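You operate a simulated robot arm through the tools that you are given. There is no shell and no other tool. Be economical: measure what you need, move in short steps, check, and stop when the job is done.

The job below is to be done with a simulated robot arm. You get a single attempt, and the scene is never put back.

TASK
Put the black backing roll from the folding table in front of the white rest on the top of the green table leaf. Fetch the yellow cone from the top of the pale green table and stand it on the left shelf under the long bench. Fetch the black tray of bobbins and set it on the top deck of the trolley. Take the brown cover on the front of the long table and put it away on the middle board of the shelf with the card pocket. Put the teal cone on the front of the long table away on the top of the white stand. Turn the tension knob with the yellow dot on head three to 5. Close the sliding lid of the grey spool box. The order is free. Set down upright: yellow cone, teal cone.

The check looks at the end state, three seconds after you hand in, the way a careful person would. Anything else that was tipped, shoved, dropped, spilled or broken makes it a failure. Lids that push on must go on centred and level and be pressed home; caps that screw on are set level and turned clockwise until they are tight.

THE ROBOT
A 6-joint arm with a two-finger parallel gripper on a trunk, on a base that drives. Base frame: it is fixed to the floor where the robot stands at the start and does not move with it; the origin is under the middle of the robot, x ahead of it, y to its left, z up. Units: mm, rad, N and s.
Its first joint turns from -2.897 to 2.897 rad. Places, roughly: black backing roll (7x7x15 cm) [600, 0, 800]; black tray of bobbins (13x3x2 cm) [-100, 1100, 800]; brown cover (7x6x4 cm) [-800, 2200, 800]; left shelf under the long bench (23x50 cm) [2680, 140, 320]; middle board of the shelf with the card pocket [-800, 6700, 900]; sliding lid of the grey spool box [-4800, 4900, 700]; teal cone (7x6x13 cm) [-900, 2200, 900]; tension knob with the yellow dot on head three [-1100, 2800, 1500]; top deck of the trolley [-1200, -1900, 700]; top of the green table leaf [-300, 900, 700]; top of the white stand [1400, 3500, 800]; yellow cone (7x6x13 cm) [0, 900, 800]. Payload 3.91 kg.
Tool frame: the origin (TCP) lies between the finger pads and is the grasp point; the fingertips stand 30 mm ahead of it; z points along the fingers, y is the line along which they close. Largest opening 110 mm; finger width 20, thickness 10; the body of the gripper, 48 by 112 mm, starts 55 mm behind the TCP.
Orientation is told as [roll, pitch, yaw] about the base's x, y, z axes, in that order, counted from this pose: with the fingers straight down and closing along the base's y, the tool's x points along the base's -x, its y along +y and its z along -z.

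THE INTERFACE
- The arm moves only by the tool move_arm. Its argument "plan" is a list of rows, each an object of numbers (a shift or turn left out is 0, a gripper value left out holds the last): "grip": the opening in per cent of the stroke, from 0 (shut) to 100 (fully open); "tx", "ty", "tz": the shift along the base's x, y, z in units of 40 mm (1.0 is 40 mm); "wx", "wy", "wz": the turn, a rotation vector about the base's x, y, z in units of 5 degrees (1.0 is 5 degrees). In form: [{"grip": .., "tx": .., "ty": .., "tz": .., "wx": .., "wy": .., "wz": ..}, ...]. A call has 1 to 12 rows; each row shifts and turns the commanded pose from where the row before left it. A call with a number of a shift or a turn outside -1 to 1 is refused whole. Each row takes 0.2 s and may step no farther than 50 mm and 0.15 rad from the row before; otherwise, or with a gripper value out of range, the whole call is refused. Where a pose cannot be reached the arm comes as near as it can. A force on the tool above 40 N (or 10 N above the force at the start of the call, whichever is more), or a blocked arm, ends the call early, and 0.2 s more pass. The fingers move at their own pace (about 108 mm/s each) and stop on an object; they squeeze with about 39 N. The grip force told is the motor's: it shows also when the fingers shut on nothing. Time passes only in rows, and 0.2 s behind the last, so rows that do not move let the fingers close. It gives the time, the measured TCP pose, the force on the tool (base axes), the opening and the grip force at its end, in the units of the frame above (readings bear some noise), with the torque about the TCP (base axes, N m) and any sound that the robot's microphone picked up.
- Cameras (640 x 400 px; columns grow to the right, rows downward): "scene" is now at [187, 620.7, 1179.2]; the picture's right is [-0.00, -0.17, -0.99], its down [-0.36, -0.92, 0.16] and it looks along [-0.93, 0.36, -0.06] (base axes); focal length 214 px, centre (320, 200). "wrist" rides on the gripper at [72, 17, -103] in the tool frame; the picture's right is [-0.23, 0.97, 0.00], its down [-0.76, -0.18, -0.62] and it looks along [-0.61, -0.14, 0.78] (tool axes); focal length 222 px, centre (320, 200). There is no depth. A picture from a camera that has moved, and an enlarged one, comes with that camera's place and axes in the base frame and with its lens.
- grab_frame(camera): a new picture of that camera. The clock stands still meanwhile.
- steer(legs): drives the robot by 1 to 6 legs, each [ahead, left, turn to the left] in mm, mm and rad, along the robot's own axes; the way and the turn of a leg run together, so that a leg with both is an arc; at most 1500 mm and 3.142 rad a leg. The arm and the cameras ride along, it lands a little off, and it stops where it bumps. It gives what a move gives.
- turn_head(pan, tilt): turns the head with the scene camera to pan (to the left, within 1.396 rad either way) and tilt (down, from -0.506 to 1.204), counted from straight ahead of the robot. It gives what a move gives.
- zoom(camera, box): a new picture of the part [left, top, right, bottom] of that camera's present view, enlarged. The clock stands still meanwhile.
- job_done(): hands the job in; it is judged then, once.

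Work in short steps. Places have to be worked out from the pictures, the camera data and where the tool is seen: move nearer, look again, correct. Check each grasp and each placing, and mend what went wrong. You have 186 turns and 156 pictures in all, those below and enlarged ones among them. Open the gripper and draw the arm clear of the work before you hand the job in, unless the task says otherwise; then end with one line.

The tools are called after "Call:" by a JSON object that holds its "name" and its "arguments". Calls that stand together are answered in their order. move_arm: Moves the arm, as the interface text tells. Its arguments: {"type":"object","properties":{"plan":{"type":"array"}},"required":["plan"]} The other tools are called the same way: steer (legs) drives the base; turn_head (pan, tilt) turns the head that bears the scene camera; grab_frame (camera) takes a picture; zoom (camera, box) takes an enlarged picture of a part of a camera's view; job_done () hands the job in.

At the start:

```text
t: 0.0
tool_pos: [175.2, 564.8, 1060.3]
ee_rot: [-0.001, 0.001, 0.0]
ft_force: [-0.5, 0.0, -0.4]
torque: [0.0, 0.0, -0.01]
width: 109.9
finger_force: 0.0
robot x, y, heading: [-2.9, -1.8, -0.004]
head pan, tilt: [1.4, 1.201]
```

scene: 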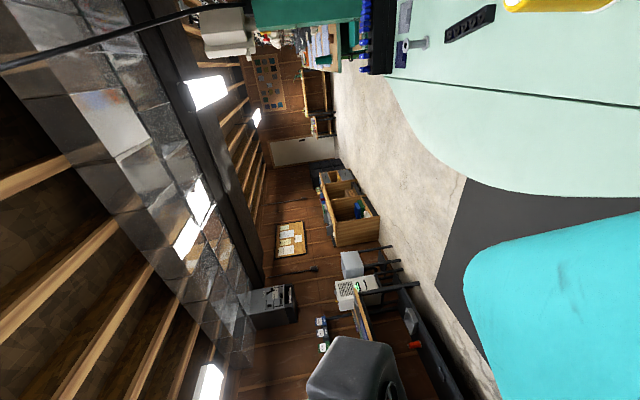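
wrist: 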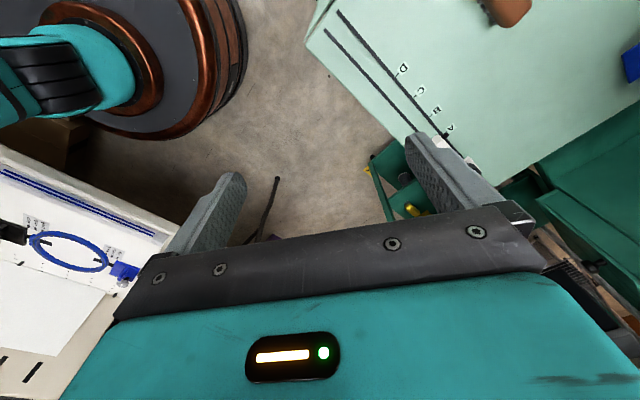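

I will first look around by turning the head to learn how the scene camera behaves.

Call:
{"name": "turn_head", "arguments": {"pan": 0, "tilt": 0.5}}

Call:
{"name": "grab_frame", "arguments": {"camera": "scene"}}

```text
t: 1.5
tool_pos: [176.3, 565.0, 1060.9]
ee_rot: [0.001, -0.001, -0.001]
ft_force: [0.6, -0.8, -0.3]
torque: [0.0, 0.03, -0.04]
width: 110.0
finger_force: 0.0
robot x, y, heading: [-2.3, -4.1, -0.001]
head pan, tilt: [0.0, 0.499]
```

```text
153 pictures are left
camera scene: at [240.7, 565.7, 1097.7], right [0.0, -1.0, 0.0], down [-0.88, 0.0, 0.48], along [-0.48, 0.0, -0.88], focal length 214 px, centre (320, 200)
```

scene: 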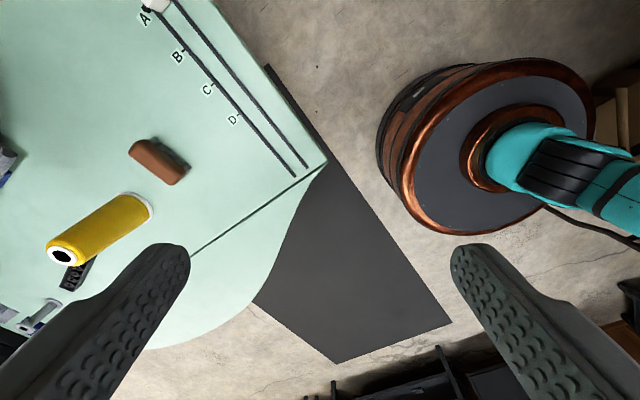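

The scene camera rides on the gripper and pans and tilts about the tool direction. I look further around from here: toward the leaf and toward the folding table.

Call:
{"name": "turn_head", "arguments": {"pan": 0.7, "tilt": 0.7}}

Call:
{"name": "grab_frame", "arguments": {"camera": "scene"}}

Call:
{"name": "turn_head", "arguments": {"pan": -0.7, "tilt": -0.5}}

Call:
{"name": "grab_frame", "arguments": {"camera": "scene"}}

```text
t: 2.6
tool_pos: [175.3, 564.1, 1060.3]
ee_rot: [0.0, 0.0, -0.001]
ft_force: [-0.5, 0.3, 0.5]
torque: [-0.02, 0.01, -0.04]
width: 110.0
finger_force: 0.0
robot x, y, heading: [-2.3, -3.3, -0.004]
head pan, tilt: [0.7, 0.7]
```

```text
152 pictures are left
camera scene: at [223.0, 620.3, 1123.7], right [0.0, -0.77, -0.64], down [-0.77, -0.41, 0.49], along [-0.64, 0.49, -0.59], focal length 214 px, centre (320, 200)
```

scene: 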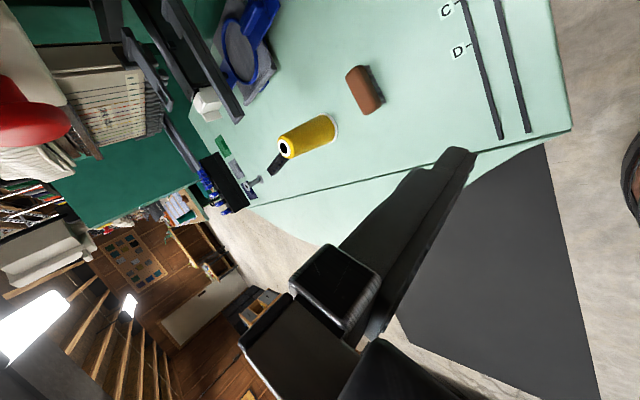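

```text
t: 4.1
tool_pos: [176.5, 564.4, 1059.5]
ee_rot: [0.0, 0.001, 0.001]
ft_force: [1.3, 0.2, 0.6]
torque: [0.01, 0.01, -0.01]
width: 109.9
finger_force: 0.0
robot x, y, heading: [0.4, -0.0, -0.004]
head pan, tilt: [-0.7, -0.499]
```

```text
151 pictures are left
camera scene: at [326.8, 522.4, 1137.4], right [0.0, -0.77, 0.64], down [-0.88, -0.31, -0.37], along [0.48, -0.57, -0.67], focal length 214 px, centre (320, 200)
```

scene: 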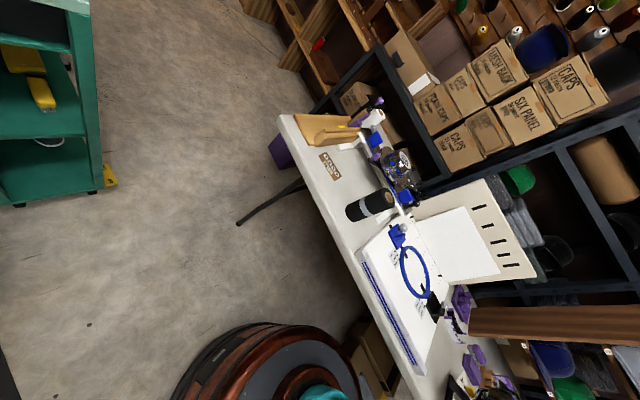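

The black roll stands on the folding table near (370,205). I zoom there to see it well.

Call:
{"name": "zoom", "arguments": {"camera": "scene", "box": [300, 80, 460, 260]}}

Call:
{"name": "turn_head", "arguments": {"pan": 0.9, "tilt": 0.1}}

Call:
{"name": "grab_frame", "arguments": {"camera": "scene"}}

```text
2.22 times, centred on (380, 170) of scene
camera zoom: at [326.8, 522.4, 1137.4], right [0.0, -0.77, 0.64], down [-0.88, -0.31, -0.37], along [0.48, -0.57, -0.67], focal length 477 px, centre (187, 267)
```

zoom: 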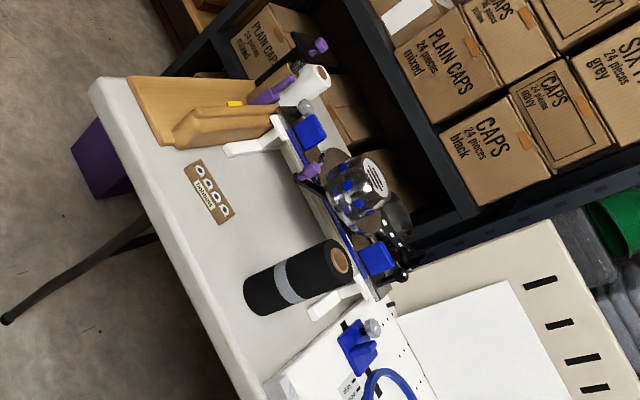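

```text
t: 5.8
tool_pos: [175.1, 564.5, 1060.9]
ee_rot: [0.001, 0.002, 0.0]
ft_force: [-0.8, 0.4, -0.6]
torque: [0.01, 0.01, 0.0]
width: 109.9
finger_force: 0.1
robot x, y, heading: [0.7, 1.7, -0.003]
head pan, tilt: [0.901, 0.099]
```

```text
149 pictures are left
camera scene: at [277.8, 637.7, 1131.5], right [0.0, -0.62, -0.78], down [-1.0, -0.08, 0.06], along [-0.1, 0.78, -0.62], focal length 214 px, centre (320, 200)
```

scene: 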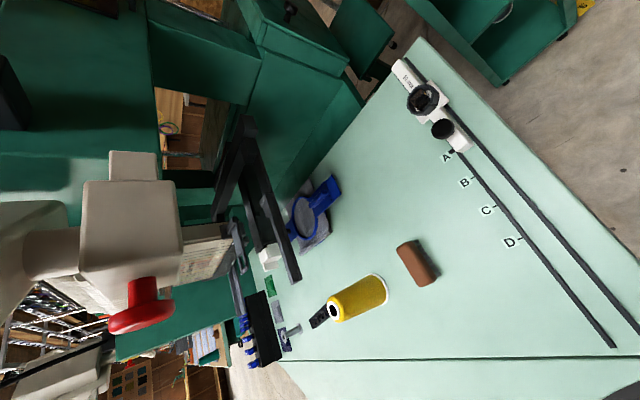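

The roll stands at about (615, 40), with clutter (a hoop machine) on its far side. I move the arm toward it at a safe height.

Call:
{"name": "move_arm", "arguments": {"plan": [{"tx": 0.6, "ty": -0.9}, {"tx": 0.6, "ty": -0.9}, {"tx": 0.6, "ty": -0.9}, {"tx": 0.6, "ty": -0.9}, {"tx": 0.6, "ty": -0.9}, {"tx": 0.6, "ty": -0.9}, {"tx": 0.6, "ty": -0.9}, {"tx": 0.6, "ty": -0.9}, {"tx": 0.6, "ty": -0.9}, {"tx": 0.6, "ty": -0.9}, {"tx": 0.6, "ty": -0.9}, {"tx": 0.6, "ty": -0.9}]}}

Call:
{"name": "turn_head", "arguments": {"pan": 0, "tilt": -0.3}}

Call:
{"name": "grab_frame", "arguments": {"camera": "scene"}}

```text
t: 8.4
tool_pos: [466.1, 132.3, 1060.4]
ee_rot: [0.0, -0.001, 0.0]
ft_force: [0.2, 0.0, 0.4]
torque: [0.05, -0.01, 0.0]
width: 110.1
finger_force: 0.0
robot x, y, heading: [-1.5, 2.1, 0.002]
head pan, tilt: [0.901, 0.099]
```

```text
t: 9.6
tool_pos: [465.7, 133.4, 1059.8]
ee_rot: [0.0, 0.0, 0.001]
ft_force: [-0.3, 0.2, 0.6]
torque: [-0.02, -0.03, -0.01]
width: 110.2
finger_force: 0.1
robot x, y, heading: [0.5, -1.2, -0.002]
head pan, tilt: [0.0, -0.3]
```

```text
148 pictures are left
camera scene: at [602.4, 134.0, 1109.6], right [0.0, -1.0, 0.0], down [-0.96, 0.0, -0.3], along [0.3, 0.0, -0.96], focal length 214 px, centre (320, 200)
```

scene: 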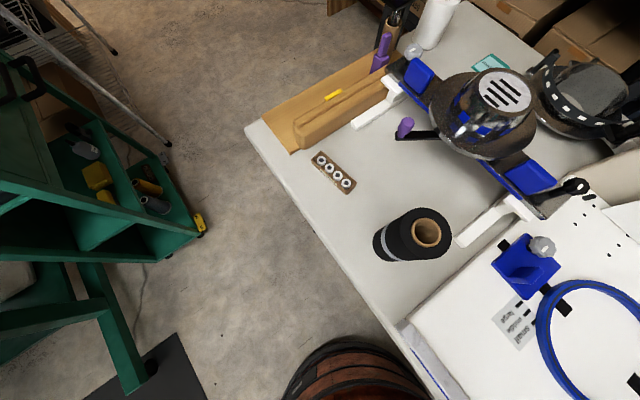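

The roll's axis is at about (637, 14), its top near z 875. I go over it and come partway down.

Call:
{"name": "move_arm", "arguments": {"plan": [{"tx": 0.85, "ty": -0.6}, {"tx": 0.85, "ty": -0.6}, {"tx": 0.85, "ty": -0.6}, {"tx": 0.85, "ty": -0.6}, {"tx": 0.85, "ty": -0.6}, {"tz": -1}, {"tz": -1}, {"tz": -1}]}}

Call:
{"name": "turn_head", "arguments": {"pan": 0, "tilt": 0.4}}

Call:
{"name": "grab_frame", "arguments": {"camera": "scene"}}

Call:
{"name": "grab_frame", "arguments": {"camera": "wrist"}}

```text
t: 11.4
tool_pos: [634.3, 11.9, 941.1]
ee_rot: [0.0, 0.001, 0.002]
ft_force: [-0.2, -0.2, 1.2]
torque: [0.02, -0.01, 0.0]
width: 110.0
finger_force: 0.2
robot x, y, heading: [2.5, 0.2, -0.0]
head pan, tilt: [0.0, -0.3]
```

```text
t: 12.5
tool_pos: [635.5, 12.5, 940.7]
ee_rot: [0.0, 0.001, 0.0]
ft_force: [0.6, -0.4, 0.5]
torque: [0.0, 0.0, 0.01]
width: 110.0
finger_force: 0.0
robot x, y, heading: [-2.0, 3.3, -0.002]
head pan, tilt: [0.0, 0.4]
```

```text
147 pictures are left
camera scene: at [709.5, 12.7, 976.9], right [0.0, -1.0, 0.0], down [-0.92, 0.0, 0.39], along [-0.39, 0.0, -0.92], focal length 214 px, centre (320, 200)
```

scene: 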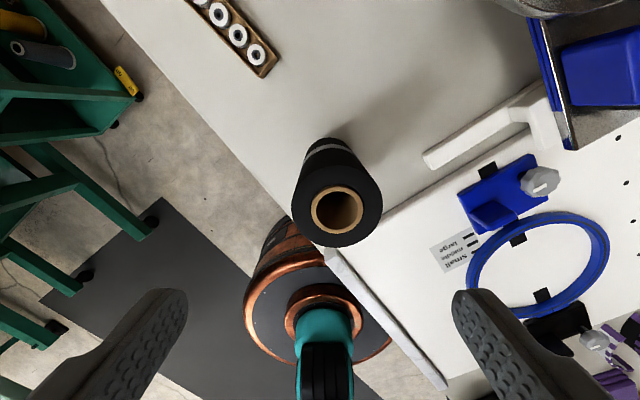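

```text
146 pictures are left
camera wrist: at [562.6, 29.4, 1043.6], right [0.23, 0.97, 0.0], down [0.76, -0.18, 0.62], along [0.61, -0.14, -0.78], focal length 222 px, centre (320, 200)
```

wrist: 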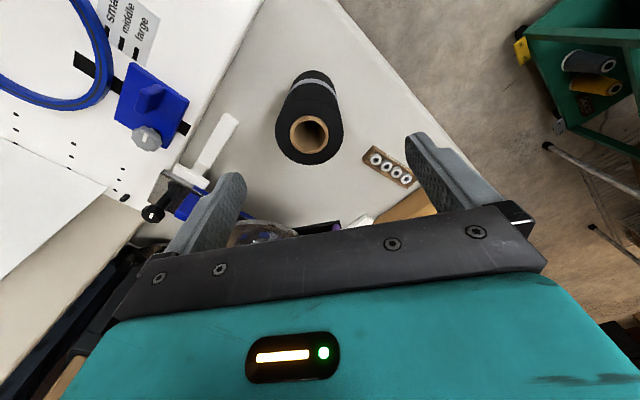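

Both views agree the roll's axis is at about (642, 0) with the top near z 832. I centre on it, descend to z 790 and close.

Call:
{"name": "move_arm", "arguments": {"plan": [{"tx": 0.2, "ty": -0.3, "tz": -0.75}, {"tz": -1}, {"tz": -1}, {"tz": -1}, {"grip": 0}, {"grip": 0}, {"grip": 0}, {"grip": 0}]}}

Call:
{"name": "grab_frame", "arguments": {"camera": "wrist"}}

```text
t: 14.3
tool_pos: [640.2, -0.5, 787.0]
ee_rot: [-0.002, 0.001, -0.002]
ft_force: [-0.5, -0.4, -0.1]
torque: [0.04, 0.01, -0.01]
width: 65.1
finger_force: 38.3
robot x, y, heading: [0.6, 0.2, 0.006]
head pan, tilt: [0.0, 0.4]
```

```text
145 pictures are left
camera wrist: at [568.9, 17.6, 890.6], right [0.23, 0.97, 0.0], down [0.76, -0.18, 0.62], along [0.61, -0.14, -0.78], focal length 222 px, centre (320, 200)
```

wrist: 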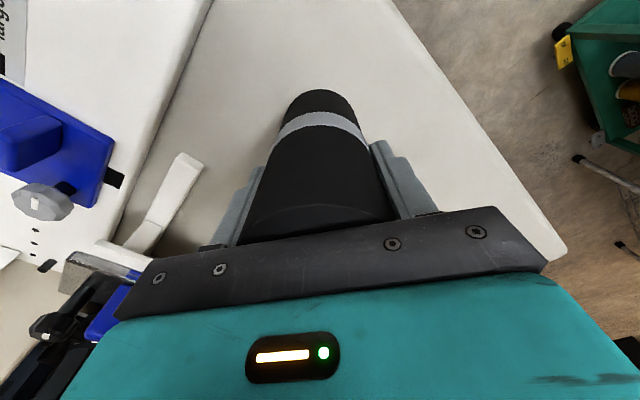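

The roll is held (65 mm). I lift it, swing back toward the table leaf, and look for the white rest.

Call:
{"name": "move_arm", "arguments": {"plan": [{"tz": 1}, {"tz": 1}, {"tz": 1}, {"tz": 1}, {"tz": 1}, {"tz": 1}, {"tz": 1}, {"tx": -0.6, "ty": 0.9}, {"tx": -0.6, "ty": 0.9}, {"tx": -0.6, "ty": 0.9}, {"tx": -0.6, "ty": 0.9}, {"tx": -0.6, "ty": 0.9}]}}

Call:
{"name": "move_arm", "arguments": {"plan": [{"tx": -0.6, "ty": 0.9}, {"tx": -0.6, "ty": 0.9}, {"tx": -0.6, "ty": 0.9}, {"tx": -0.6, "ty": 0.9}, {"tx": -0.7, "ty": 0.9}, {"tx": -0.8, "ty": 0.8}, {"tx": -1, "ty": 0.5}, {"tx": -1, "ty": 0.5}, {"tx": -1, "ty": 0.3}, {"tx": -1, "ty": 0.3}, {"tx": -1, "ty": 0.2}, {"tx": -1, "ty": 0.2}]}}

Call:
{"name": "turn_head", "arguments": {"pan": 0.5, "tilt": 0.6}}

Call:
{"name": "grab_frame", "arguments": {"camera": "scene"}}

```text
t: 16.9
tool_pos: [517.2, 178.9, 1068.6]
ee_rot: [-0.001, 0.002, 0.0]
ft_force: [1.0, 0.0, -1.9]
torque: [0.0, -0.04, -0.02]
width: 65.3
finger_force: 39.1
robot x, y, heading: [-1.5, 0.2, -0.002]
head pan, tilt: [0.0, 0.4]
```

```text
t: 19.5
tool_pos: [123.9, 473.7, 1067.8]
ee_rot: [0.001, 0.0, -0.001]
ft_force: [0.2, -0.6, -2.8]
torque: [0.03, 0.01, -0.01]
width: 65.0
finger_force: 39.0
robot x, y, heading: [-0.2, 1.3, 0.004]
head pan, tilt: [0.0, 0.4]
```

```text
t: 20.4
tool_pos: [123.9, 472.7, 1068.0]
ee_rot: [-0.001, 0.0, 0.001]
ft_force: [-0.8, -0.4, -2.7]
torque: [0.03, 0.01, 0.0]
width: 65.1
finger_force: 38.3
robot x, y, heading: [1.4, 1.3, 0.001]
head pan, tilt: [0.499, 0.6]
```

```text
144 pictures are left
camera scene: at [180.2, 516.5, 1119.3], right [0.0, -0.88, -0.48], down [-0.83, -0.27, 0.5], along [-0.56, 0.39, -0.72], focal length 214 px, centre (320, 200)
```

scene: 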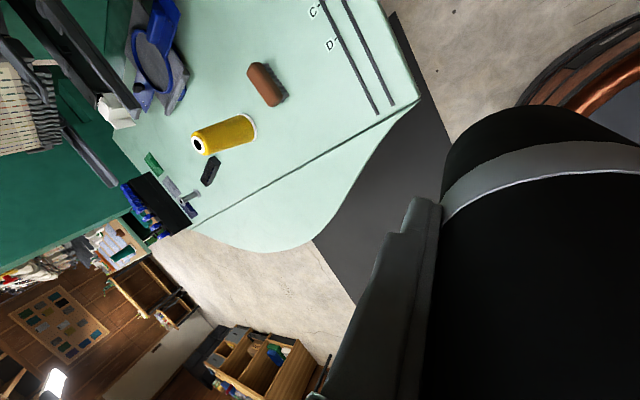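

The whole leaf is seen but I can't make out the white rest; I zoom on the leaf's far end.

Call:
{"name": "zoom", "arguments": {"camera": "scene", "box": [100, 80, 340, 260]}}

```text
2.22 times, centred on (220, 170) of scene
camera zoom: at [180.2, 516.5, 1119.3], right [0.0, -0.88, -0.48], down [-0.83, -0.27, 0.5], along [-0.56, 0.39, -0.72], focal length 477 px, centre (542, 267)
```

zoom: 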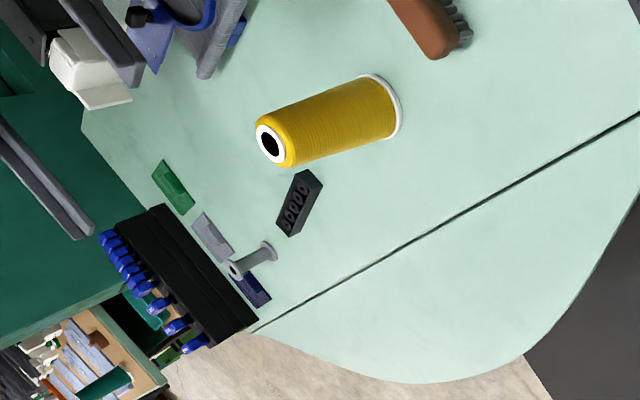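

The leaf is free and "in front of the white rest" describes where the roll stood; I place the roll mid-leaf at about (-145, 772). I move above it and check.

Call:
{"name": "move_arm", "arguments": {"plan": [{"tx": -0.75, "ty": 0.83}, {"tx": -0.75, "ty": 0.83}, {"tx": -0.75, "ty": 0.83}, {"tx": -0.75, "ty": 0.83}, {"tx": -0.75, "ty": 0.83}, {"tx": -0.75, "ty": 0.83}, {"tx": -0.75, "ty": 0.83}, {"tx": -0.75, "ty": 0.83}, {"tx": -0.75, "ty": 0.83}, {"tz": -1}, {"tz": -1}]}}

Call:
{"name": "grab_frame", "arguments": {"camera": "wrist"}}

Call:
{"name": "turn_head", "arguments": {"pan": 0, "tilt": 0.3}}

Call:
{"name": "grab_frame", "arguments": {"camera": "scene"}}

```text
t: 22.8
tool_pos: [-146.2, 771.9, 989.1]
ee_rot: [0.0, 0.0, 0.001]
ft_force: [0.4, -0.1, -2.2]
torque: [0.0, 0.01, 0.02]
width: 65.4
finger_force: 39.2
robot x, y, heading: [-2.6, -0.4, 0.001]
head pan, tilt: [0.499, 0.6]
```

```text
142 pictures are left
camera wrist: at [-217.8, 789.7, 1092.0], right [0.23, 0.97, 0.0], down [0.76, -0.18, 0.62], along [0.61, -0.14, -0.78], focal length 222 px, centre (320, 200)
```

wrist: 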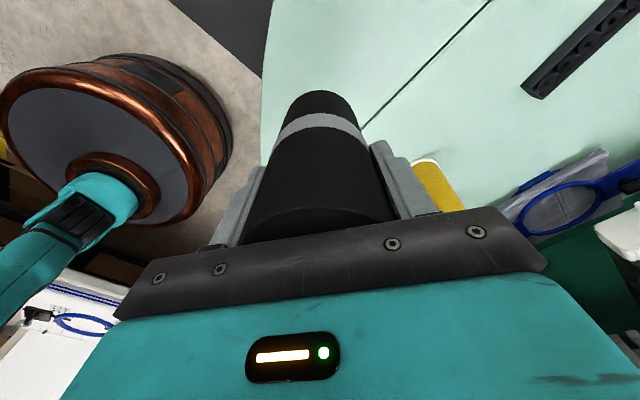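

```text
t: 23.7
tool_pos: [-144.9, 772.4, 988.8]
ee_rot: [0.001, 0.0, -0.001]
ft_force: [0.1, -0.8, -2.4]
torque: [-0.05, -0.02, -0.01]
width: 65.2
finger_force: 38.5
robot x, y, heading: [-3.9, -0.7, 0.0]
head pan, tilt: [0.0, 0.3]
```

```text
141 pictures are left
camera scene: at [-61.5, 773.3, 1024.7], right [0.0, -1.0, 0.0], down [-0.96, 0.0, 0.3], along [-0.3, 0.0, -0.96], focal length 214 px, centre (320, 200)
```

scene: 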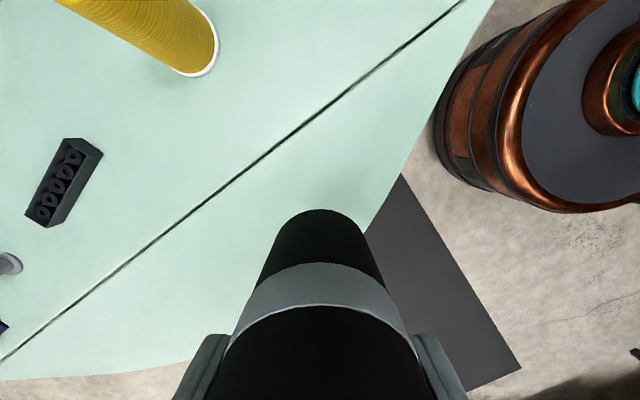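

By triangulation the table top is near z 731, so the roll should touch at TCP ≈ 836. I shift to mid-leaf and descend in small steps.

Call:
{"name": "move_arm", "arguments": {"plan": [{"tx": -0.4, "ty": 1}, {"ty": 0.45, "tz": -0.5}, {"tz": -1}, {"tz": -1}, {"tz": -0.75}]}}

Call:
{"name": "move_arm", "arguments": {"plan": [{"tz": -0.1}, {"tz": -0.1}, {"tz": -0.1}]}}

```text
t: 24.9
tool_pos: [-161.1, 827.8, 858.6]
ee_rot: [0.001, 0.0, 0.001]
ft_force: [-0.6, 0.0, -2.1]
torque: [0.04, 0.0, 0.01]
width: 65.2
finger_force: 39.0
robot x, y, heading: [-1.2, -0.2, 0.002]
head pan, tilt: [0.0, 0.3]
```

```text
t: 25.7
tool_pos: [-160.6, 827.9, 847.5]
ee_rot: [0.001, -0.001, 0.0]
ft_force: [0.5, 1.0, -2.2]
torque: [-0.01, 0.03, 0.01]
width: 65.3
finger_force: 39.2
robot x, y, heading: [2.9, 0.3, -0.002]
head pan, tilt: [0.0, 0.3]
```

No contact yet; I keep on in small steps watching the force.

Call:
{"name": "move_arm", "arguments": {"plan": [{"tz": -0.1}, {"tz": -0.1}, {"tz": -0.1}]}}

Call:
{"name": "grab_frame", "arguments": {"camera": "scene"}}

```text
t: 26.4
tool_pos: [-162.3, 830.1, 844.4]
ee_rot: [0.007, 0.002, 0.0]
ft_force: [0.9, -2.5, 9.0]
torque: [0.02, -0.31, -0.04]
width: 65.3
finger_force: 39.2
robot x, y, heading: [4.0, -1.9, 0.0]
head pan, tilt: [0.0, 0.3]
stopped in row 3: the force on the tool passed its limit at 45 N (the readings are from after the stop); the commanded pose is now the measured one
```

```text
140 pictures are left
camera scene: at [-77.8, 830.2, 879.0], right [0.0, -1.0, -0.01], down [-0.95, 0.0, 0.3], along [-0.3, 0.01, -0.95], focal length 214 px, centre (320, 200)
```

scene: 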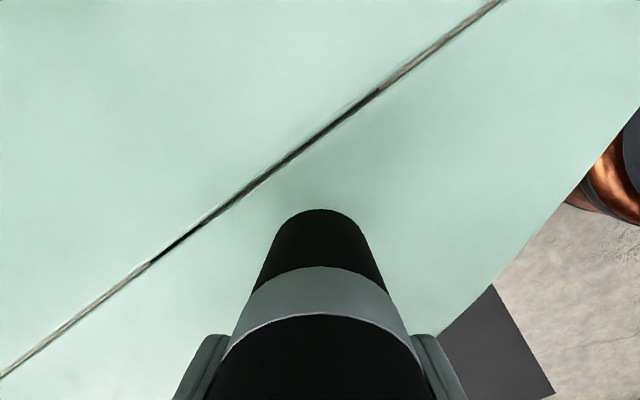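

The roll rests on the leaf. I release it and rise straight up.

Call:
{"name": "move_arm", "arguments": {"plan": [{"grip": 100}, {"grip": 100}, {"grip": 100}, {"tz": 1}, {"tz": 1}, {"tz": 1}, {"tz": 1}]}}

Call:
{"name": "grab_frame", "arguments": {"camera": "scene"}}

```text
t: 28.0
tool_pos: [-160.2, 831.1, 1001.9]
ee_rot: [0.002, 0.002, 0.0]
ft_force: [-0.4, 0.6, 0.3]
torque: [-0.05, -0.01, 0.02]
width: 109.7
finger_force: 0.0
robot x, y, heading: [-0.6, -0.6, 0.002]
head pan, tilt: [0.0, 0.3]
```

```text
139 pictures are left
camera scene: at [-77.5, 831.0, 1037.0], right [0.0, -1.0, 0.0], down [-0.95, 0.0, 0.3], along [-0.3, 0.0, -0.95], focal length 214 px, centre (320, 200)
```

scene: 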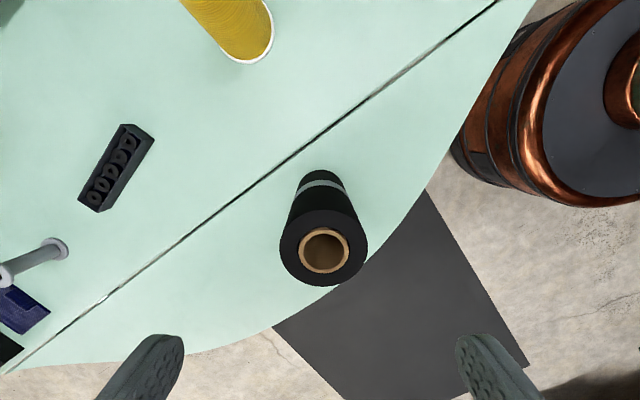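

The roll stands fine. Next is the yellow cone; since it goes on a low shelf under a bench, I'll grip it from the side, so I turn the tool to point horizontally along +y.

Call:
{"name": "move_arm", "arguments": {"plan": [{"tx": 0.32, "ty": -0.45, "wx": 0.924, "wy": -0.924, "wz": 0.924}, {"tx": 0.32, "ty": -0.45, "wx": 0.924, "wy": -0.924, "wz": 0.924}, {"tx": 0.32, "ty": -0.45, "wx": 0.924, "wy": -0.924, "wz": 0.924}, {"tx": 0.32, "ty": -0.45, "wx": 0.924, "wy": -0.924, "wz": 0.924}, {"tx": 0.32, "ty": -0.45, "wx": 0.924, "wy": -0.924, "wz": 0.924}, {"tx": 0.32, "ty": -0.45, "wx": 0.924, "wy": -0.924, "wz": 0.924}, {"tx": 0.32, "ty": -0.45, "wx": 0.924, "wy": -0.924, "wz": 0.924}, {"tx": 0.32, "ty": -0.45, "wx": 0.924, "wy": -0.924, "wz": 0.924}]}}

Call:
{"name": "move_arm", "arguments": {"plan": [{"tx": 0.32, "ty": -0.45, "wx": 0.924, "wy": -0.924, "wz": 0.924}, {"tx": 0.32, "ty": -0.45, "wx": 0.924, "wy": -0.924, "wz": 0.924}, {"tx": 0.32, "ty": -0.45, "wx": 0.924, "wy": -0.924, "wz": 0.924}, {"tx": 0.32, "ty": -0.45, "wx": 0.924, "wy": -0.924, "wz": 0.924}, {"tx": 0.32, "ty": -0.45, "wx": 0.924, "wy": -0.924, "wz": 0.924}, {"tx": 0.32, "ty": -0.45, "wx": 0.924, "wy": -0.924, "wz": 0.924}, {"tx": 0.32, "ty": -0.45, "wx": 0.924, "wy": -0.924, "wz": 0.924}, {}]}}

Call:
{"name": "turn_head", "arguments": {"pan": 0, "tilt": 0.3}}

Call:
{"name": "grab_frame", "arguments": {"camera": "scene"}}

```text
t: 29.8
tool_pos: [-57.9, 687.0, 1002.7]
ee_rot: [0.491, -0.785, 0.493]
ft_force: [-0.2, 0.5, -0.2]
torque: [-0.03, 0.0, 0.01]
width: 110.2
finger_force: 0.0
robot x, y, heading: [-0.9, -2.0, -0.0]
head pan, tilt: [0.0, 0.3]
```

```text
t: 31.6
tool_pos: [16.5, 559.1, 1007.9]
ee_rot: [-0.438, -1.568, 2.003]
ft_force: [0.3, 0.4, -1.3]
torque: [-0.03, -0.01, -0.01]
width: 110.1
finger_force: 0.1
out of reach, approached as far as the arm can: row 7
robot x, y, heading: [-1.0, -1.0, -0.001]
head pan, tilt: [0.0, 0.3]
```

```text
t: 32.2
tool_pos: [15.5, 559.6, 1005.6]
ee_rot: [-0.409, -1.566, 1.973]
ft_force: [0.5, 0.4, -0.3]
torque: [-0.02, -0.01, 0.0]
width: 110.1
finger_force: 0.0
robot x, y, heading: [0.2, -4.4, -0.001]
head pan, tilt: [0.0, 0.3]
```

```text
138 pictures are left
camera scene: at [17.6, 524.3, 1087.7], right [1.0, 0.0, 0.0], down [0.0, -0.3, -0.95], along [0.01, 0.95, -0.3], focal length 214 px, centre (320, 200)
```

scene: 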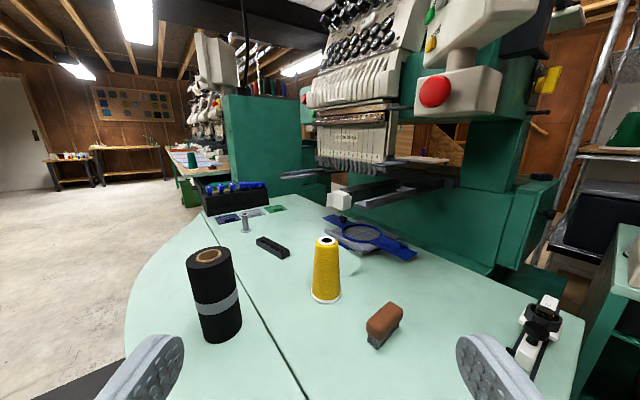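

The upright view shows the cone at about (35, 930) with a brush beside it. I pitch the tool to 40° below horizontal and move to a point in front of and above the cone, aligned with it.

Call:
{"name": "move_arm", "arguments": {"plan": [{"grip": 85, "tx": 0.06, "ty": 0.75, "tz": -0.27, "wx": -1}, {"tx": 0.06, "ty": 0.75, "tz": -0.27, "wx": -1}, {"tx": 0.06, "ty": 0.75, "tz": -0.27, "wx": -1}, {"tx": 0.06, "ty": 0.75, "tz": -0.27, "wx": -1}, {"tx": 0.06, "ty": 0.75, "tz": -0.27, "wx": -1}, {"tx": 0.06, "ty": 0.75, "tz": -0.27, "wx": -1}, {"tx": 0.06, "ty": 0.75, "tz": -0.27, "wx": -1}, {"tx": 0.06, "ty": 0.75, "tz": -0.27, "wx": -1}]}}

Call:
{"name": "turn_head", "arguments": {"pan": 0, "tilt": 0.2}}

Call:
{"name": "grab_frame", "arguments": {"camera": "scene"}}

Call:
{"name": "grab_frame", "arguments": {"camera": "wrist"}}

```text
t: 34.0
tool_pos: [51.4, 778.0, 930.5]
ee_rot: [-0.41, -0.897, 1.981]
ft_force: [-1.8, -0.3, -1.6]
torque: [0.09, -0.06, -0.15]
width: 93.6
finger_force: 0.1
out of reach, approached as far as the arm can: row 5, 6
robot x, y, heading: [-0.4, -0.6, 0.003]
head pan, tilt: [0.0, 0.3]
```

```text
t: 34.7
tool_pos: [52.4, 779.1, 930.4]
ee_rot: [-0.409, -0.899, 1.977]
ft_force: [0.4, 0.0, -0.5]
torque: [0.0, -0.01, 0.02]
width: 93.7
finger_force: 0.0
robot x, y, heading: [3.0, -3.5, -0.005]
head pan, tilt: [0.0, 0.201]
```

```text
137 pictures are left
camera scene: at [28.3, 801.6, 1022.5], right [0.97, 0.08, 0.25], down [0.22, -0.72, -0.65], along [0.13, 0.69, -0.72], focal length 214 px, centre (320, 200)
```

scene: 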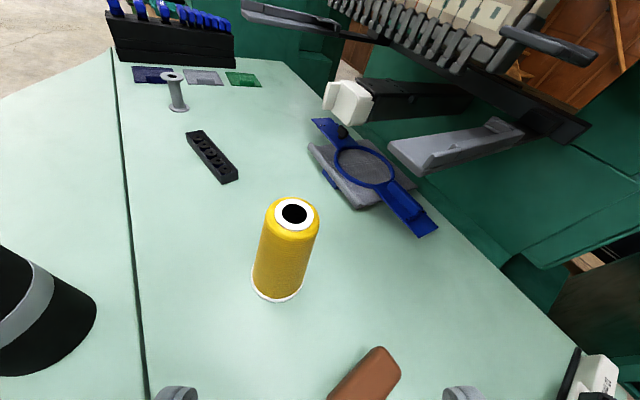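

```text
136 pictures are left
camera wrist: at [45.5, 652.0, 928.7], right [-1.0, 0.06, -0.06], down [-0.07, -0.06, 1.0], along [0.05, 1.0, 0.06], focal length 222 px, centre (320, 200)
```

wrist: 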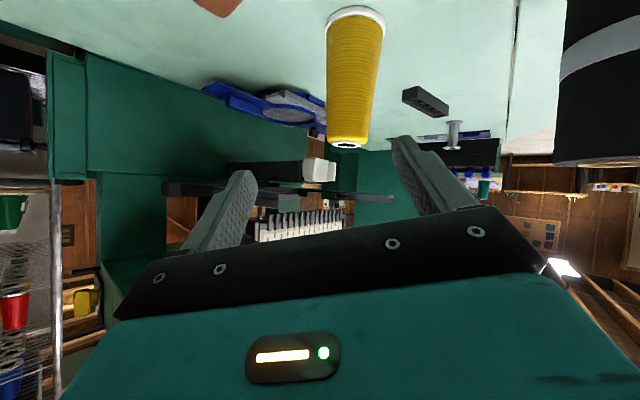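

The tool is rolled by about 14°. I correct the orientation in place and look again.

Call:
{"name": "move_arm", "arguments": {"plan": [{"tx": -0.15, "ty": -0.1, "wx": -0.32, "wy": 0.95, "wz": -0.3}, {"tx": -0.15, "wx": -0.32, "wy": 0.95, "wz": -0.3}, {"tx": -0.15, "wx": -0.32, "wy": 0.95, "wz": -0.3}]}}

Call:
{"name": "grab_frame", "arguments": {"camera": "scene"}}

```text
t: 35.5
tool_pos: [19.5, 773.7, 925.9]
ee_rot: [0.342, -0.803, 1.218]
ft_force: [-0.2, -0.3, -0.7]
torque: [-0.03, -0.06, -0.01]
width: 93.5
finger_force: 0.0
robot x, y, heading: [-0.4, -0.1, 0.0]
head pan, tilt: [0.0, 0.201]
```

```text
135 pictures are left
camera scene: at [46.6, 804.5, 1014.5], right [0.97, -0.1, -0.23], down [-0.22, -0.79, -0.58], along [-0.13, 0.61, -0.78], focal length 214 px, centre (320, 200)
```

scene: 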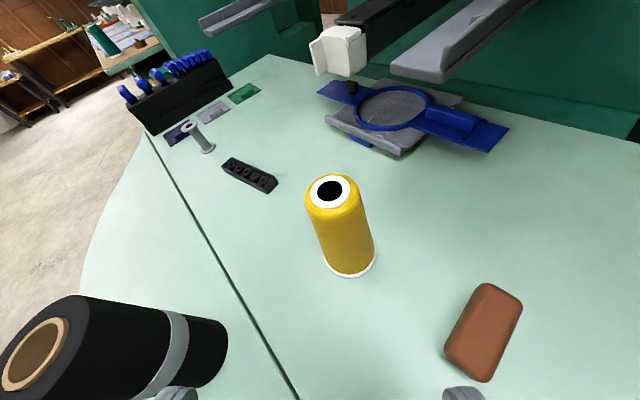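

It swung past to the other side; I turn back by the measured error.

Call:
{"name": "move_arm", "arguments": {"plan": [{"tx": 0.1, "wy": -0.88, "wz": 0.38}, {"tx": 0.1, "wy": -0.88, "wz": 0.38}, {"tx": 0.1, "wy": -0.88, "wz": 0.38}, {}]}}

```text
t: 36.5
tool_pos: [33.2, 771.5, 926.6]
ee_rot: [0.006, -0.847, 1.568]
ft_force: [0.2, 0.7, 0.2]
torque: [0.01, 0.02, 0.02]
width: 93.7
finger_force: 0.0
robot x, y, heading: [-0.9, -1.9, -0.001]
head pan, tilt: [0.0, 0.201]
```

Orientation is right now. I advance onto the cone, stopping a little short of its axis so the palm clears it, then close.

Call:
{"name": "move_arm", "arguments": {"plan": [{"ty": 0.87, "tz": -0.72}, {"ty": 0.87, "tz": -0.72}, {"ty": 0.87, "tz": -0.72}]}}

Call:
{"name": "grab_frame", "arguments": {"camera": "scene"}}

Call:
{"name": "grab_frame", "arguments": {"camera": "wrist"}}

```text
t: 37.3
tool_pos: [34.1, 876.1, 841.2]
ee_rot: [0.006, -0.848, 1.565]
ft_force: [-1.1, -0.9, 1.0]
torque: [-0.03, 0.0, 0.0]
width: 93.3
finger_force: 0.1
robot x, y, heading: [1.7, -2.9, -0.005]
head pan, tilt: [0.0, 0.201]
```

```text
134 pictures are left
camera scene: at [37.1, 909.5, 934.1], right [1.0, 0.0, 0.0], down [0.0, -0.8, -0.6], along [0.0, 0.6, -0.8], focal length 214 px, centre (320, 200)
```

scene: 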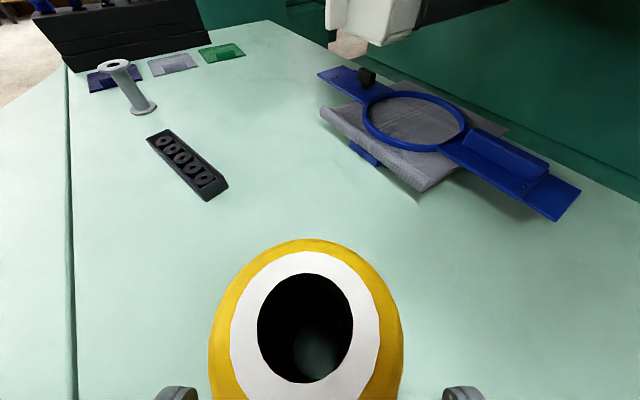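

```text
133 pictures are left
camera wrist: at [18.5, 751.0, 855.8], right [-0.97, 0.15, 0.17], down [0.18, 0.04, 0.98], along [0.14, 0.99, -0.06], focal length 222 px, centre (320, 200)
```

wrist: 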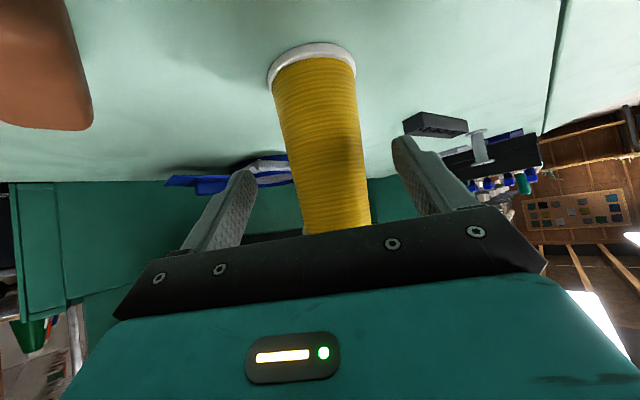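

The cone is centred between the fingers with its axis near (33, 918). I go the last 40 mm and close.

Call:
{"name": "move_arm", "arguments": {"plan": [{"ty": 0.4, "tz": -0.35}, {"ty": 0.37, "tz": -0.33}, {"grip": 0}, {"grip": 0}, {"grip": 0}, {"grip": 0}]}}

Call:
{"name": "grab_frame", "arguments": {"camera": "wrist"}}

```text
t: 38.7
tool_pos: [34.4, 907.8, 814.0]
ee_rot: [0.006, -0.848, 1.566]
ft_force: [-0.2, -0.1, 5.4]
torque: [0.18, 0.21, 0.02]
width: 54.7
finger_force: 39.1
robot x, y, heading: [0.1, 0.0, -0.004]
head pan, tilt: [0.0, 0.201]
```

```text
132 pictures are left
camera wrist: at [17.4, 782.7, 828.3], right [-0.97, 0.15, 0.17], down [0.18, 0.04, 0.98], along [0.14, 0.99, -0.06], focal length 222 px, centre (320, 200)
```

wrist: 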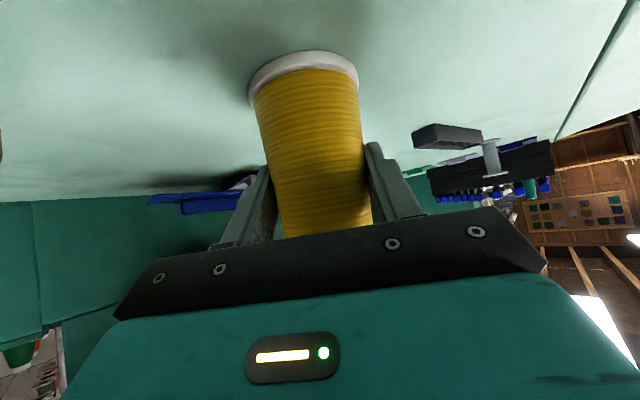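

Cone held (54.7 mm). I lift it, draw it back, and look right (+x) for a way to the long bench.

Call:
{"name": "move_arm", "arguments": {"plan": [{"tz": 1}, {"tz": 1}, {"tz": 1}, {"tz": 1}, {"tz": 1}, {"ty": -1, "tz": 0.3}, {"ty": -1, "tz": 0.3}, {"ty": -1, "tz": 0.3}, {"ty": -1}, {"ty": -1}, {"ty": -1}, {"ty": -1}]}}

Call:
{"name": "turn_head", "arguments": {"pan": -1.39, "tilt": -0.3}}

Call:
{"name": "grab_frame", "arguments": {"camera": "scene"}}

```text
t: 41.3
tool_pos: [33.1, 626.2, 1049.2]
ee_rot: [0.007, -0.846, 1.566]
ft_force: [0.7, 0.2, -2.2]
torque: [-0.02, 0.02, 0.0]
width: 53.7
finger_force: 38.6
robot x, y, heading: [-2.5, -1.0, -0.002]
head pan, tilt: [0.0, 0.201]
```

```text
t: 42.8
tool_pos: [33.0, 625.8, 1048.4]
ee_rot: [0.006, -0.846, 1.566]
ft_force: [0.2, -0.5, -1.2]
torque: [-0.01, 0.0, 0.0]
width: 53.5
finger_force: 39.1
robot x, y, heading: [-0.1, -0.2, -0.002]
head pan, tilt: [-1.389, -0.3]
```

```text
131 pictures are left
camera scene: at [112.9, 630.7, 1226.0], right [0.18, -0.74, 0.65], down [0.29, -0.59, -0.75], along [0.94, 0.33, 0.1], focal length 214 px, centre (320, 200)
```

scene: 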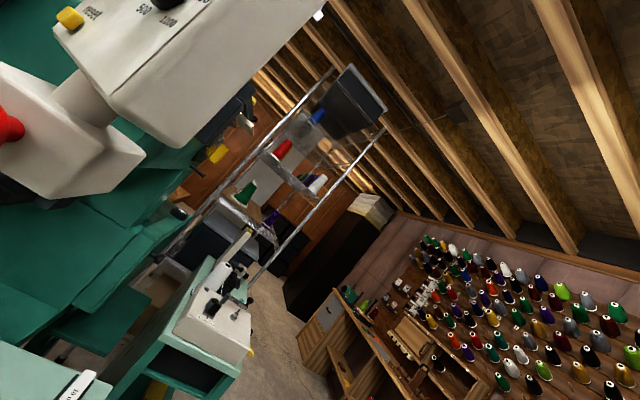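

Call:
{"name": "turn_head", "arguments": {"pan": -1.39, "tilt": 0.4}}

Call:
{"name": "grab_frame", "arguments": {"camera": "scene"}}

```text
t: 43.9
tool_pos: [33.5, 626.7, 1048.8]
ee_rot: [0.007, -0.846, 1.564]
ft_force: [0.2, 0.8, -1.5]
torque: [-0.04, 0.03, 0.0]
width: 53.2
finger_force: 38.8
robot x, y, heading: [5.0, -2.7, 0.001]
head pan, tilt: [-1.389, 0.4]
```

```text
130 pictures are left
camera scene: at [126.6, 591.3, 1177.6], right [0.18, -0.74, 0.65], down [-0.38, -0.66, -0.64], along [0.9, -0.13, -0.4], focal length 214 px, centre (320, 200)
```

scene: 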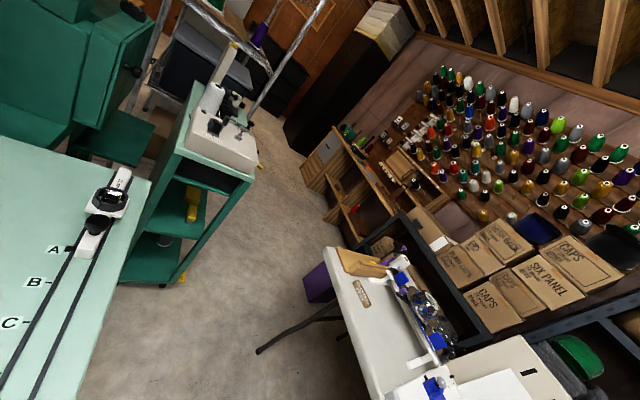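

A passage lies between the green cart and the folding table; it looks tight. I turn the robot in place to face the arm toward +x and look around better.

Call:
{"name": "steer", "arguments": {"legs": [[0, 0, -1.571]]}}

Call:
{"name": "turn_head", "arguments": {"pan": 0.3, "tilt": -0.2}}

Call:
{"name": "grab_frame", "arguments": {"camera": "scene"}}

Call:
{"name": "turn_head", "arguments": {"pan": -1.1, "tilt": -0.4}}

Call:
{"name": "grab_frame", "arguments": {"camera": "scene"}}

```text
t: 48.1
tool_pos: [627.9, -22.3, 1049.0]
ee_rot: [0.006, -0.844, 0.011]
ft_force: [-0.2, -0.2, -1.1]
torque: [0.01, 0.02, 0.01]
width: 53.1
finger_force: 38.5
robot x, y, heading: [-0.3, -0.7, -1.552]
head pan, tilt: [-1.389, 0.4]
```

```text
t: 49.8
tool_pos: [627.6, -24.1, 1049.2]
ee_rot: [0.007, -0.846, 0.012]
ft_force: [0.3, -0.9, -1.2]
torque: [0.02, 0.02, -0.01]
width: 53.2
finger_force: 38.9
robot x, y, heading: [0.2, 0.7, -1.554]
head pan, tilt: [0.3, -0.201]
```

```text
129 pictures are left
camera scene: at [675.0, 2.8, 1177.1], right [0.24, -0.95, -0.2], down [-0.51, 0.05, -0.86], along [0.83, 0.31, -0.47], focal length 214 px, centre (320, 200)
```

scene: 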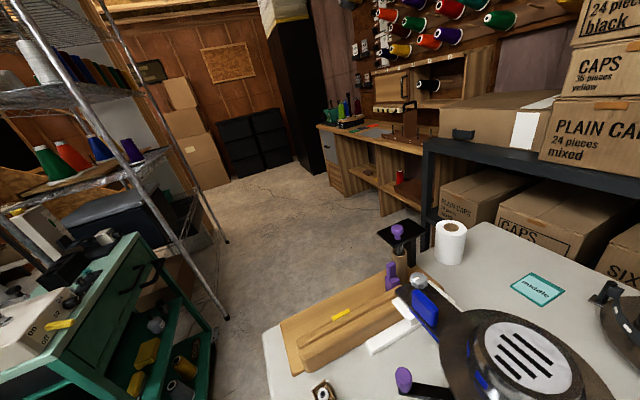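

```text
t: 51.3
tool_pos: [627.1, -23.1, 1049.2]
ee_rot: [0.008, -0.848, 0.012]
ft_force: [-0.2, 1.2, -1.2]
torque: [0.01, 0.06, 0.0]
width: 52.9
finger_force: 38.5
robot x, y, heading: [-0.3, -0.3, -1.551]
head pan, tilt: [-1.1, -0.4]
```

```text
128 pictures are left
camera scene: at [652.3, -87.5, 1219.1], right [-0.66, -0.47, 0.59], down [-0.47, -0.35, -0.81], along [0.59, -0.81, 0.01], focal length 214 px, centre (320, 200)
```

scene: 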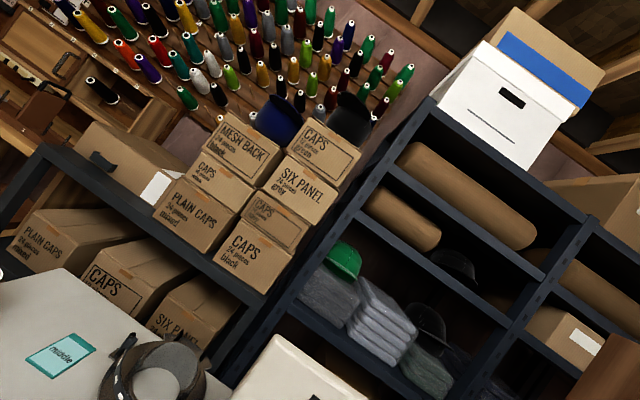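

The bench's left shelf is seen ahead past the table end. I look down at the gap between the cart and table leg to measure it.

Call:
{"name": "turn_head", "arguments": {"pan": 0.9, "tilt": 0.1}}

Call:
{"name": "grab_frame", "arguments": {"camera": "scene"}}

```text
t: 53.3
tool_pos: [627.9, -22.0, 1049.3]
ee_rot: [0.007, -0.846, 0.011]
ft_force: [-0.7, 0.8, -0.9]
torque: [-0.03, 0.02, 0.01]
width: 52.8
finger_force: 39.9
robot x, y, heading: [-2.1, 0.5, -1.554]
head pan, tilt: [0.901, 0.099]
```

```text
127 pictures are left
camera scene: at [639.9, 49.8, 1172.3], right [0.6, -0.61, -0.52], down [-0.7, -0.09, -0.7], along [0.38, 0.79, -0.48], focal length 214 px, centre (320, 200)
```

scene: 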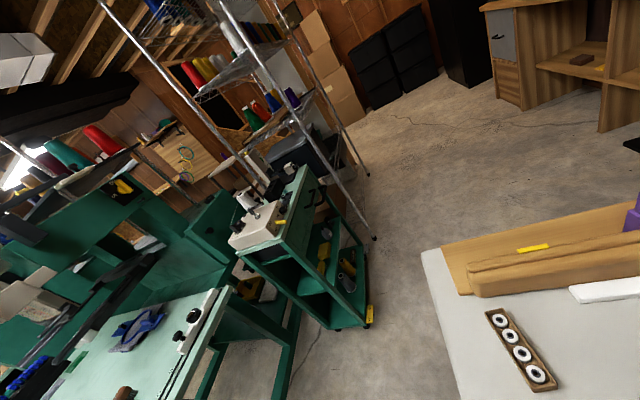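

I need the base's true size: I tilt the camera down/back at the robot's own base.

Call:
{"name": "turn_head", "arguments": {"pan": 0.5, "tilt": 1.0}}

Call:
{"name": "grab_frame", "arguments": {"camera": "scene"}}

```text
t: 54.5
tool_pos: [627.6, -22.8, 1050.1]
ee_rot: [0.007, -0.849, 0.012]
ft_force: [0.3, -0.4, -2.1]
torque: [0.03, 0.01, -0.03]
width: 52.3
finger_force: 38.9
robot x, y, heading: [1.4, -1.7, -1.55]
head pan, tilt: [0.499, 1.0]
```

```text
126 pictures are left
camera scene: at [595.5, 14.2, 1112.8], right [0.4, -0.85, -0.34], down [-0.9, -0.43, 0.02], along [-0.16, 0.3, -0.94], focal length 214 px, centre (320, 200)
```

scene: 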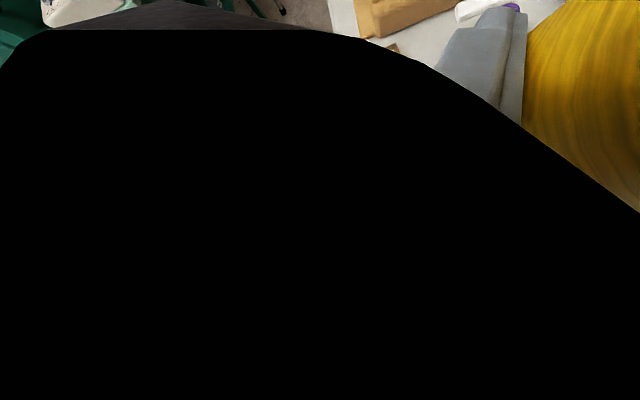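

The opening is creeping (54.7→52.3), so I check whether the cone slips.

Call:
{"name": "grab_frame", "arguments": {"camera": "wrist"}}

```text
125 pictures are left
camera wrist: at [501.7, -7.6, 1063.1], right [0.13, 0.98, 0.17], down [0.04, -0.18, 0.98], along [0.99, -0.12, -0.06], focal length 222 px, centre (320, 200)
```

wrist: 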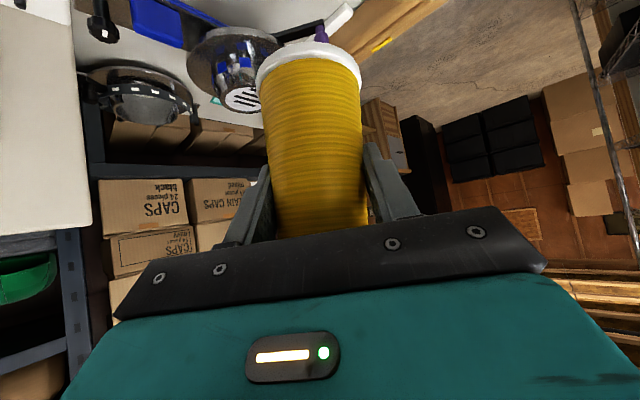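

Measuring the gap by two views gives only about 530 mm, too narrow for the base (about 580+), and the cone creeps in the grip. So I'll put the cone back on the green table for now, do other jobs, and find the way around; first turn back.

Call:
{"name": "steer", "arguments": {"legs": [[0, 0, 1.552]]}}

Call:
{"name": "move_arm", "arguments": {"plan": [{"ty": 1}, {"ty": 1}, {"ty": 1}, {"ty": 1}, {"ty": 1}, {"ty": 1}, {"ty": 0.8}, {"tz": -1}, {"tz": -1}, {"tz": -1}, {"tz": -1}]}}

Call:
{"name": "turn_head", "arguments": {"pan": 0, "tilt": 0.2}}

Call:
{"name": "grab_frame", "arguments": {"camera": "wrist"}}

```text
t: 58.6
tool_pos: [38.9, 626.4, 1049.8]
ee_rot: [0.007, -0.846, 1.554]
ft_force: [-0.3, 1.0, -1.8]
torque: [-0.02, -0.01, 0.01]
width: 51.9
finger_force: 39.0
robot x, y, heading: [1.1, 1.5, -0.005]
head pan, tilt: [0.499, 1.0]
```

```text
t: 61.0
tool_pos: [40.2, 898.6, 891.6]
ee_rot: [0.008, -0.848, 1.556]
ft_force: [-0.2, 0.5, -0.7]
torque: [-0.03, -0.01, 0.0]
width: 51.8
finger_force: 38.7
robot x, y, heading: [1.0, -1.3, -0.003]
head pan, tilt: [0.499, 1.0]
```

```text
t: 62.1
tool_pos: [40.3, 898.2, 891.9]
ee_rot: [0.006, -0.847, 1.555]
ft_force: [0.2, 0.9, -2.1]
torque: [-0.04, -0.03, -0.02]
width: 51.4
finger_force: 38.6
robot x, y, heading: [-0.4, -5.6, -0.01]
head pan, tilt: [0.0, 0.201]
```

```text
124 pictures are left
camera wrist: at [22.2, 772.9, 905.0], right [-0.97, 0.16, 0.17], down [0.18, 0.04, 0.98], along [0.15, 0.99, -0.06], focal length 222 px, centre (320, 200)
```

wrist: 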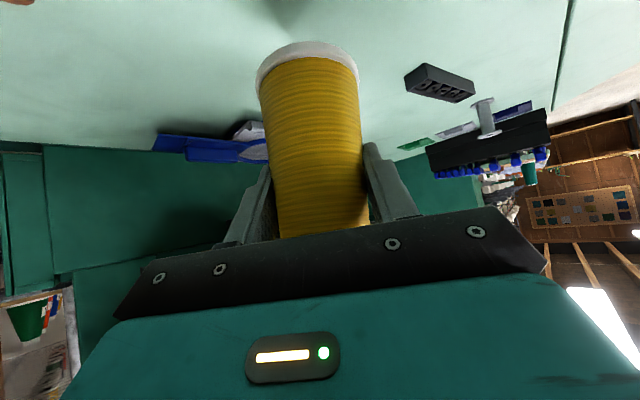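

Lowering the cone gently until it touches.

Call:
{"name": "move_arm", "arguments": {"plan": [{"tz": -0.6}, {"tz": -0.5}, {"tz": -0.1}, {"tz": -0.1}, {"tz": -0.1}, {"tz": -0.1}, {"tz": -0.1}, {"tz": -0.1}]}}

```text
t: 64.0
tool_pos: [40.0, 898.3, 826.1]
ee_rot: [0.005, -0.854, 1.558]
ft_force: [0.5, -1.9, 28.4]
torque: [-0.62, 0.0, -0.02]
width: 51.9
finger_force: 39.0
robot x, y, heading: [-3.4, 2.5, -0.013]
head pan, tilt: [0.0, 0.201]
```

The cone stands. I open and back out along the tool axis, then look.

Call:
{"name": "move_arm", "arguments": {"plan": [{"grip": 90}, {"grip": 90}, {"grip": 90}, {"ty": -0.8, "tz": 0.7}, {"ty": -0.8, "tz": 0.7}, {"ty": -0.8, "tz": 0.7}, {"ty": -0.8, "tz": 0.7}, {"ty": -0.8, "tz": 0.7}, {"ty": -1}, {"ty": -1}, {"ty": -1}, {"ty": -1}]}}

Call:
{"name": "turn_head", "arguments": {"pan": 0.3, "tilt": -0.4}}

Call:
{"name": "grab_frame", "arguments": {"camera": "scene"}}

Call:
{"name": "turn_head", "arguments": {"pan": 1.1, "tilt": 0}}

Call:
{"name": "grab_frame", "arguments": {"camera": "scene"}}

```text
t: 66.5
tool_pos: [39.6, 575.3, 961.0]
ee_rot: [0.006, -0.847, 1.556]
ft_force: [0.2, 0.0, -0.2]
torque: [0.0, 0.0, -0.04]
width: 98.9
finger_force: 0.0
robot x, y, heading: [-0.8, 1.9, -0.01]
head pan, tilt: [0.0, 0.201]
```

```text
t: 67.5
tool_pos: [40.6, 575.8, 961.4]
ee_rot: [0.005, -0.849, 1.555]
ft_force: [0.7, -0.2, 0.0]
torque: [-0.01, -0.01, -0.01]
width: 99.3
finger_force: 0.1
robot x, y, heading: [-1.6, -2.1, -0.009]
head pan, tilt: [0.3, -0.4]
```

```text
123 pictures are left
camera scene: at [20.6, 625.6, 1107.3], right [0.96, 0.21, -0.2], down [-0.12, -0.33, -0.94], along [-0.26, 0.92, -0.29], focal length 214 px, centre (320, 200)
```

scene: 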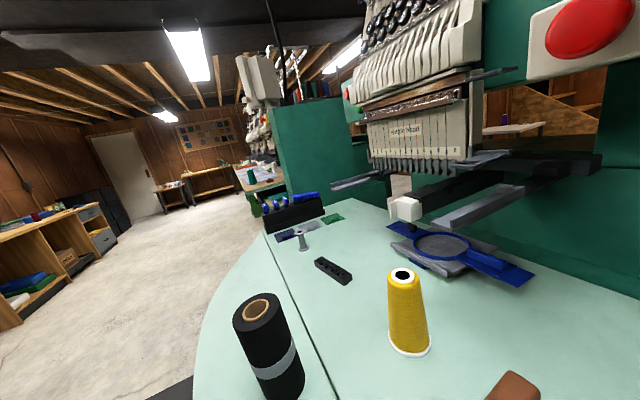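

```text
t: 68.7
tool_pos: [38.6, 575.0, 960.8]
ee_rot: [0.006, -0.848, 1.554]
ft_force: [0.0, -0.7, 0.2]
torque: [0.02, 0.01, 0.01]
width: 99.1
finger_force: 0.1
robot x, y, heading: [-3.6, 4.2, -0.012]
head pan, tilt: [1.1, 0.0]
```

```text
122 pictures are left
camera scene: at [-38.4, 582.7, 1102.1], right [0.46, 0.66, -0.59], down [-0.01, -0.66, -0.75], along [-0.89, 0.35, -0.3], focal length 214 px, centre (320, 200)
```

scene: 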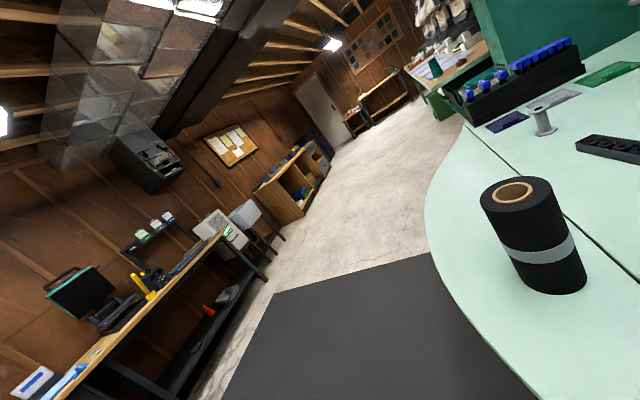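

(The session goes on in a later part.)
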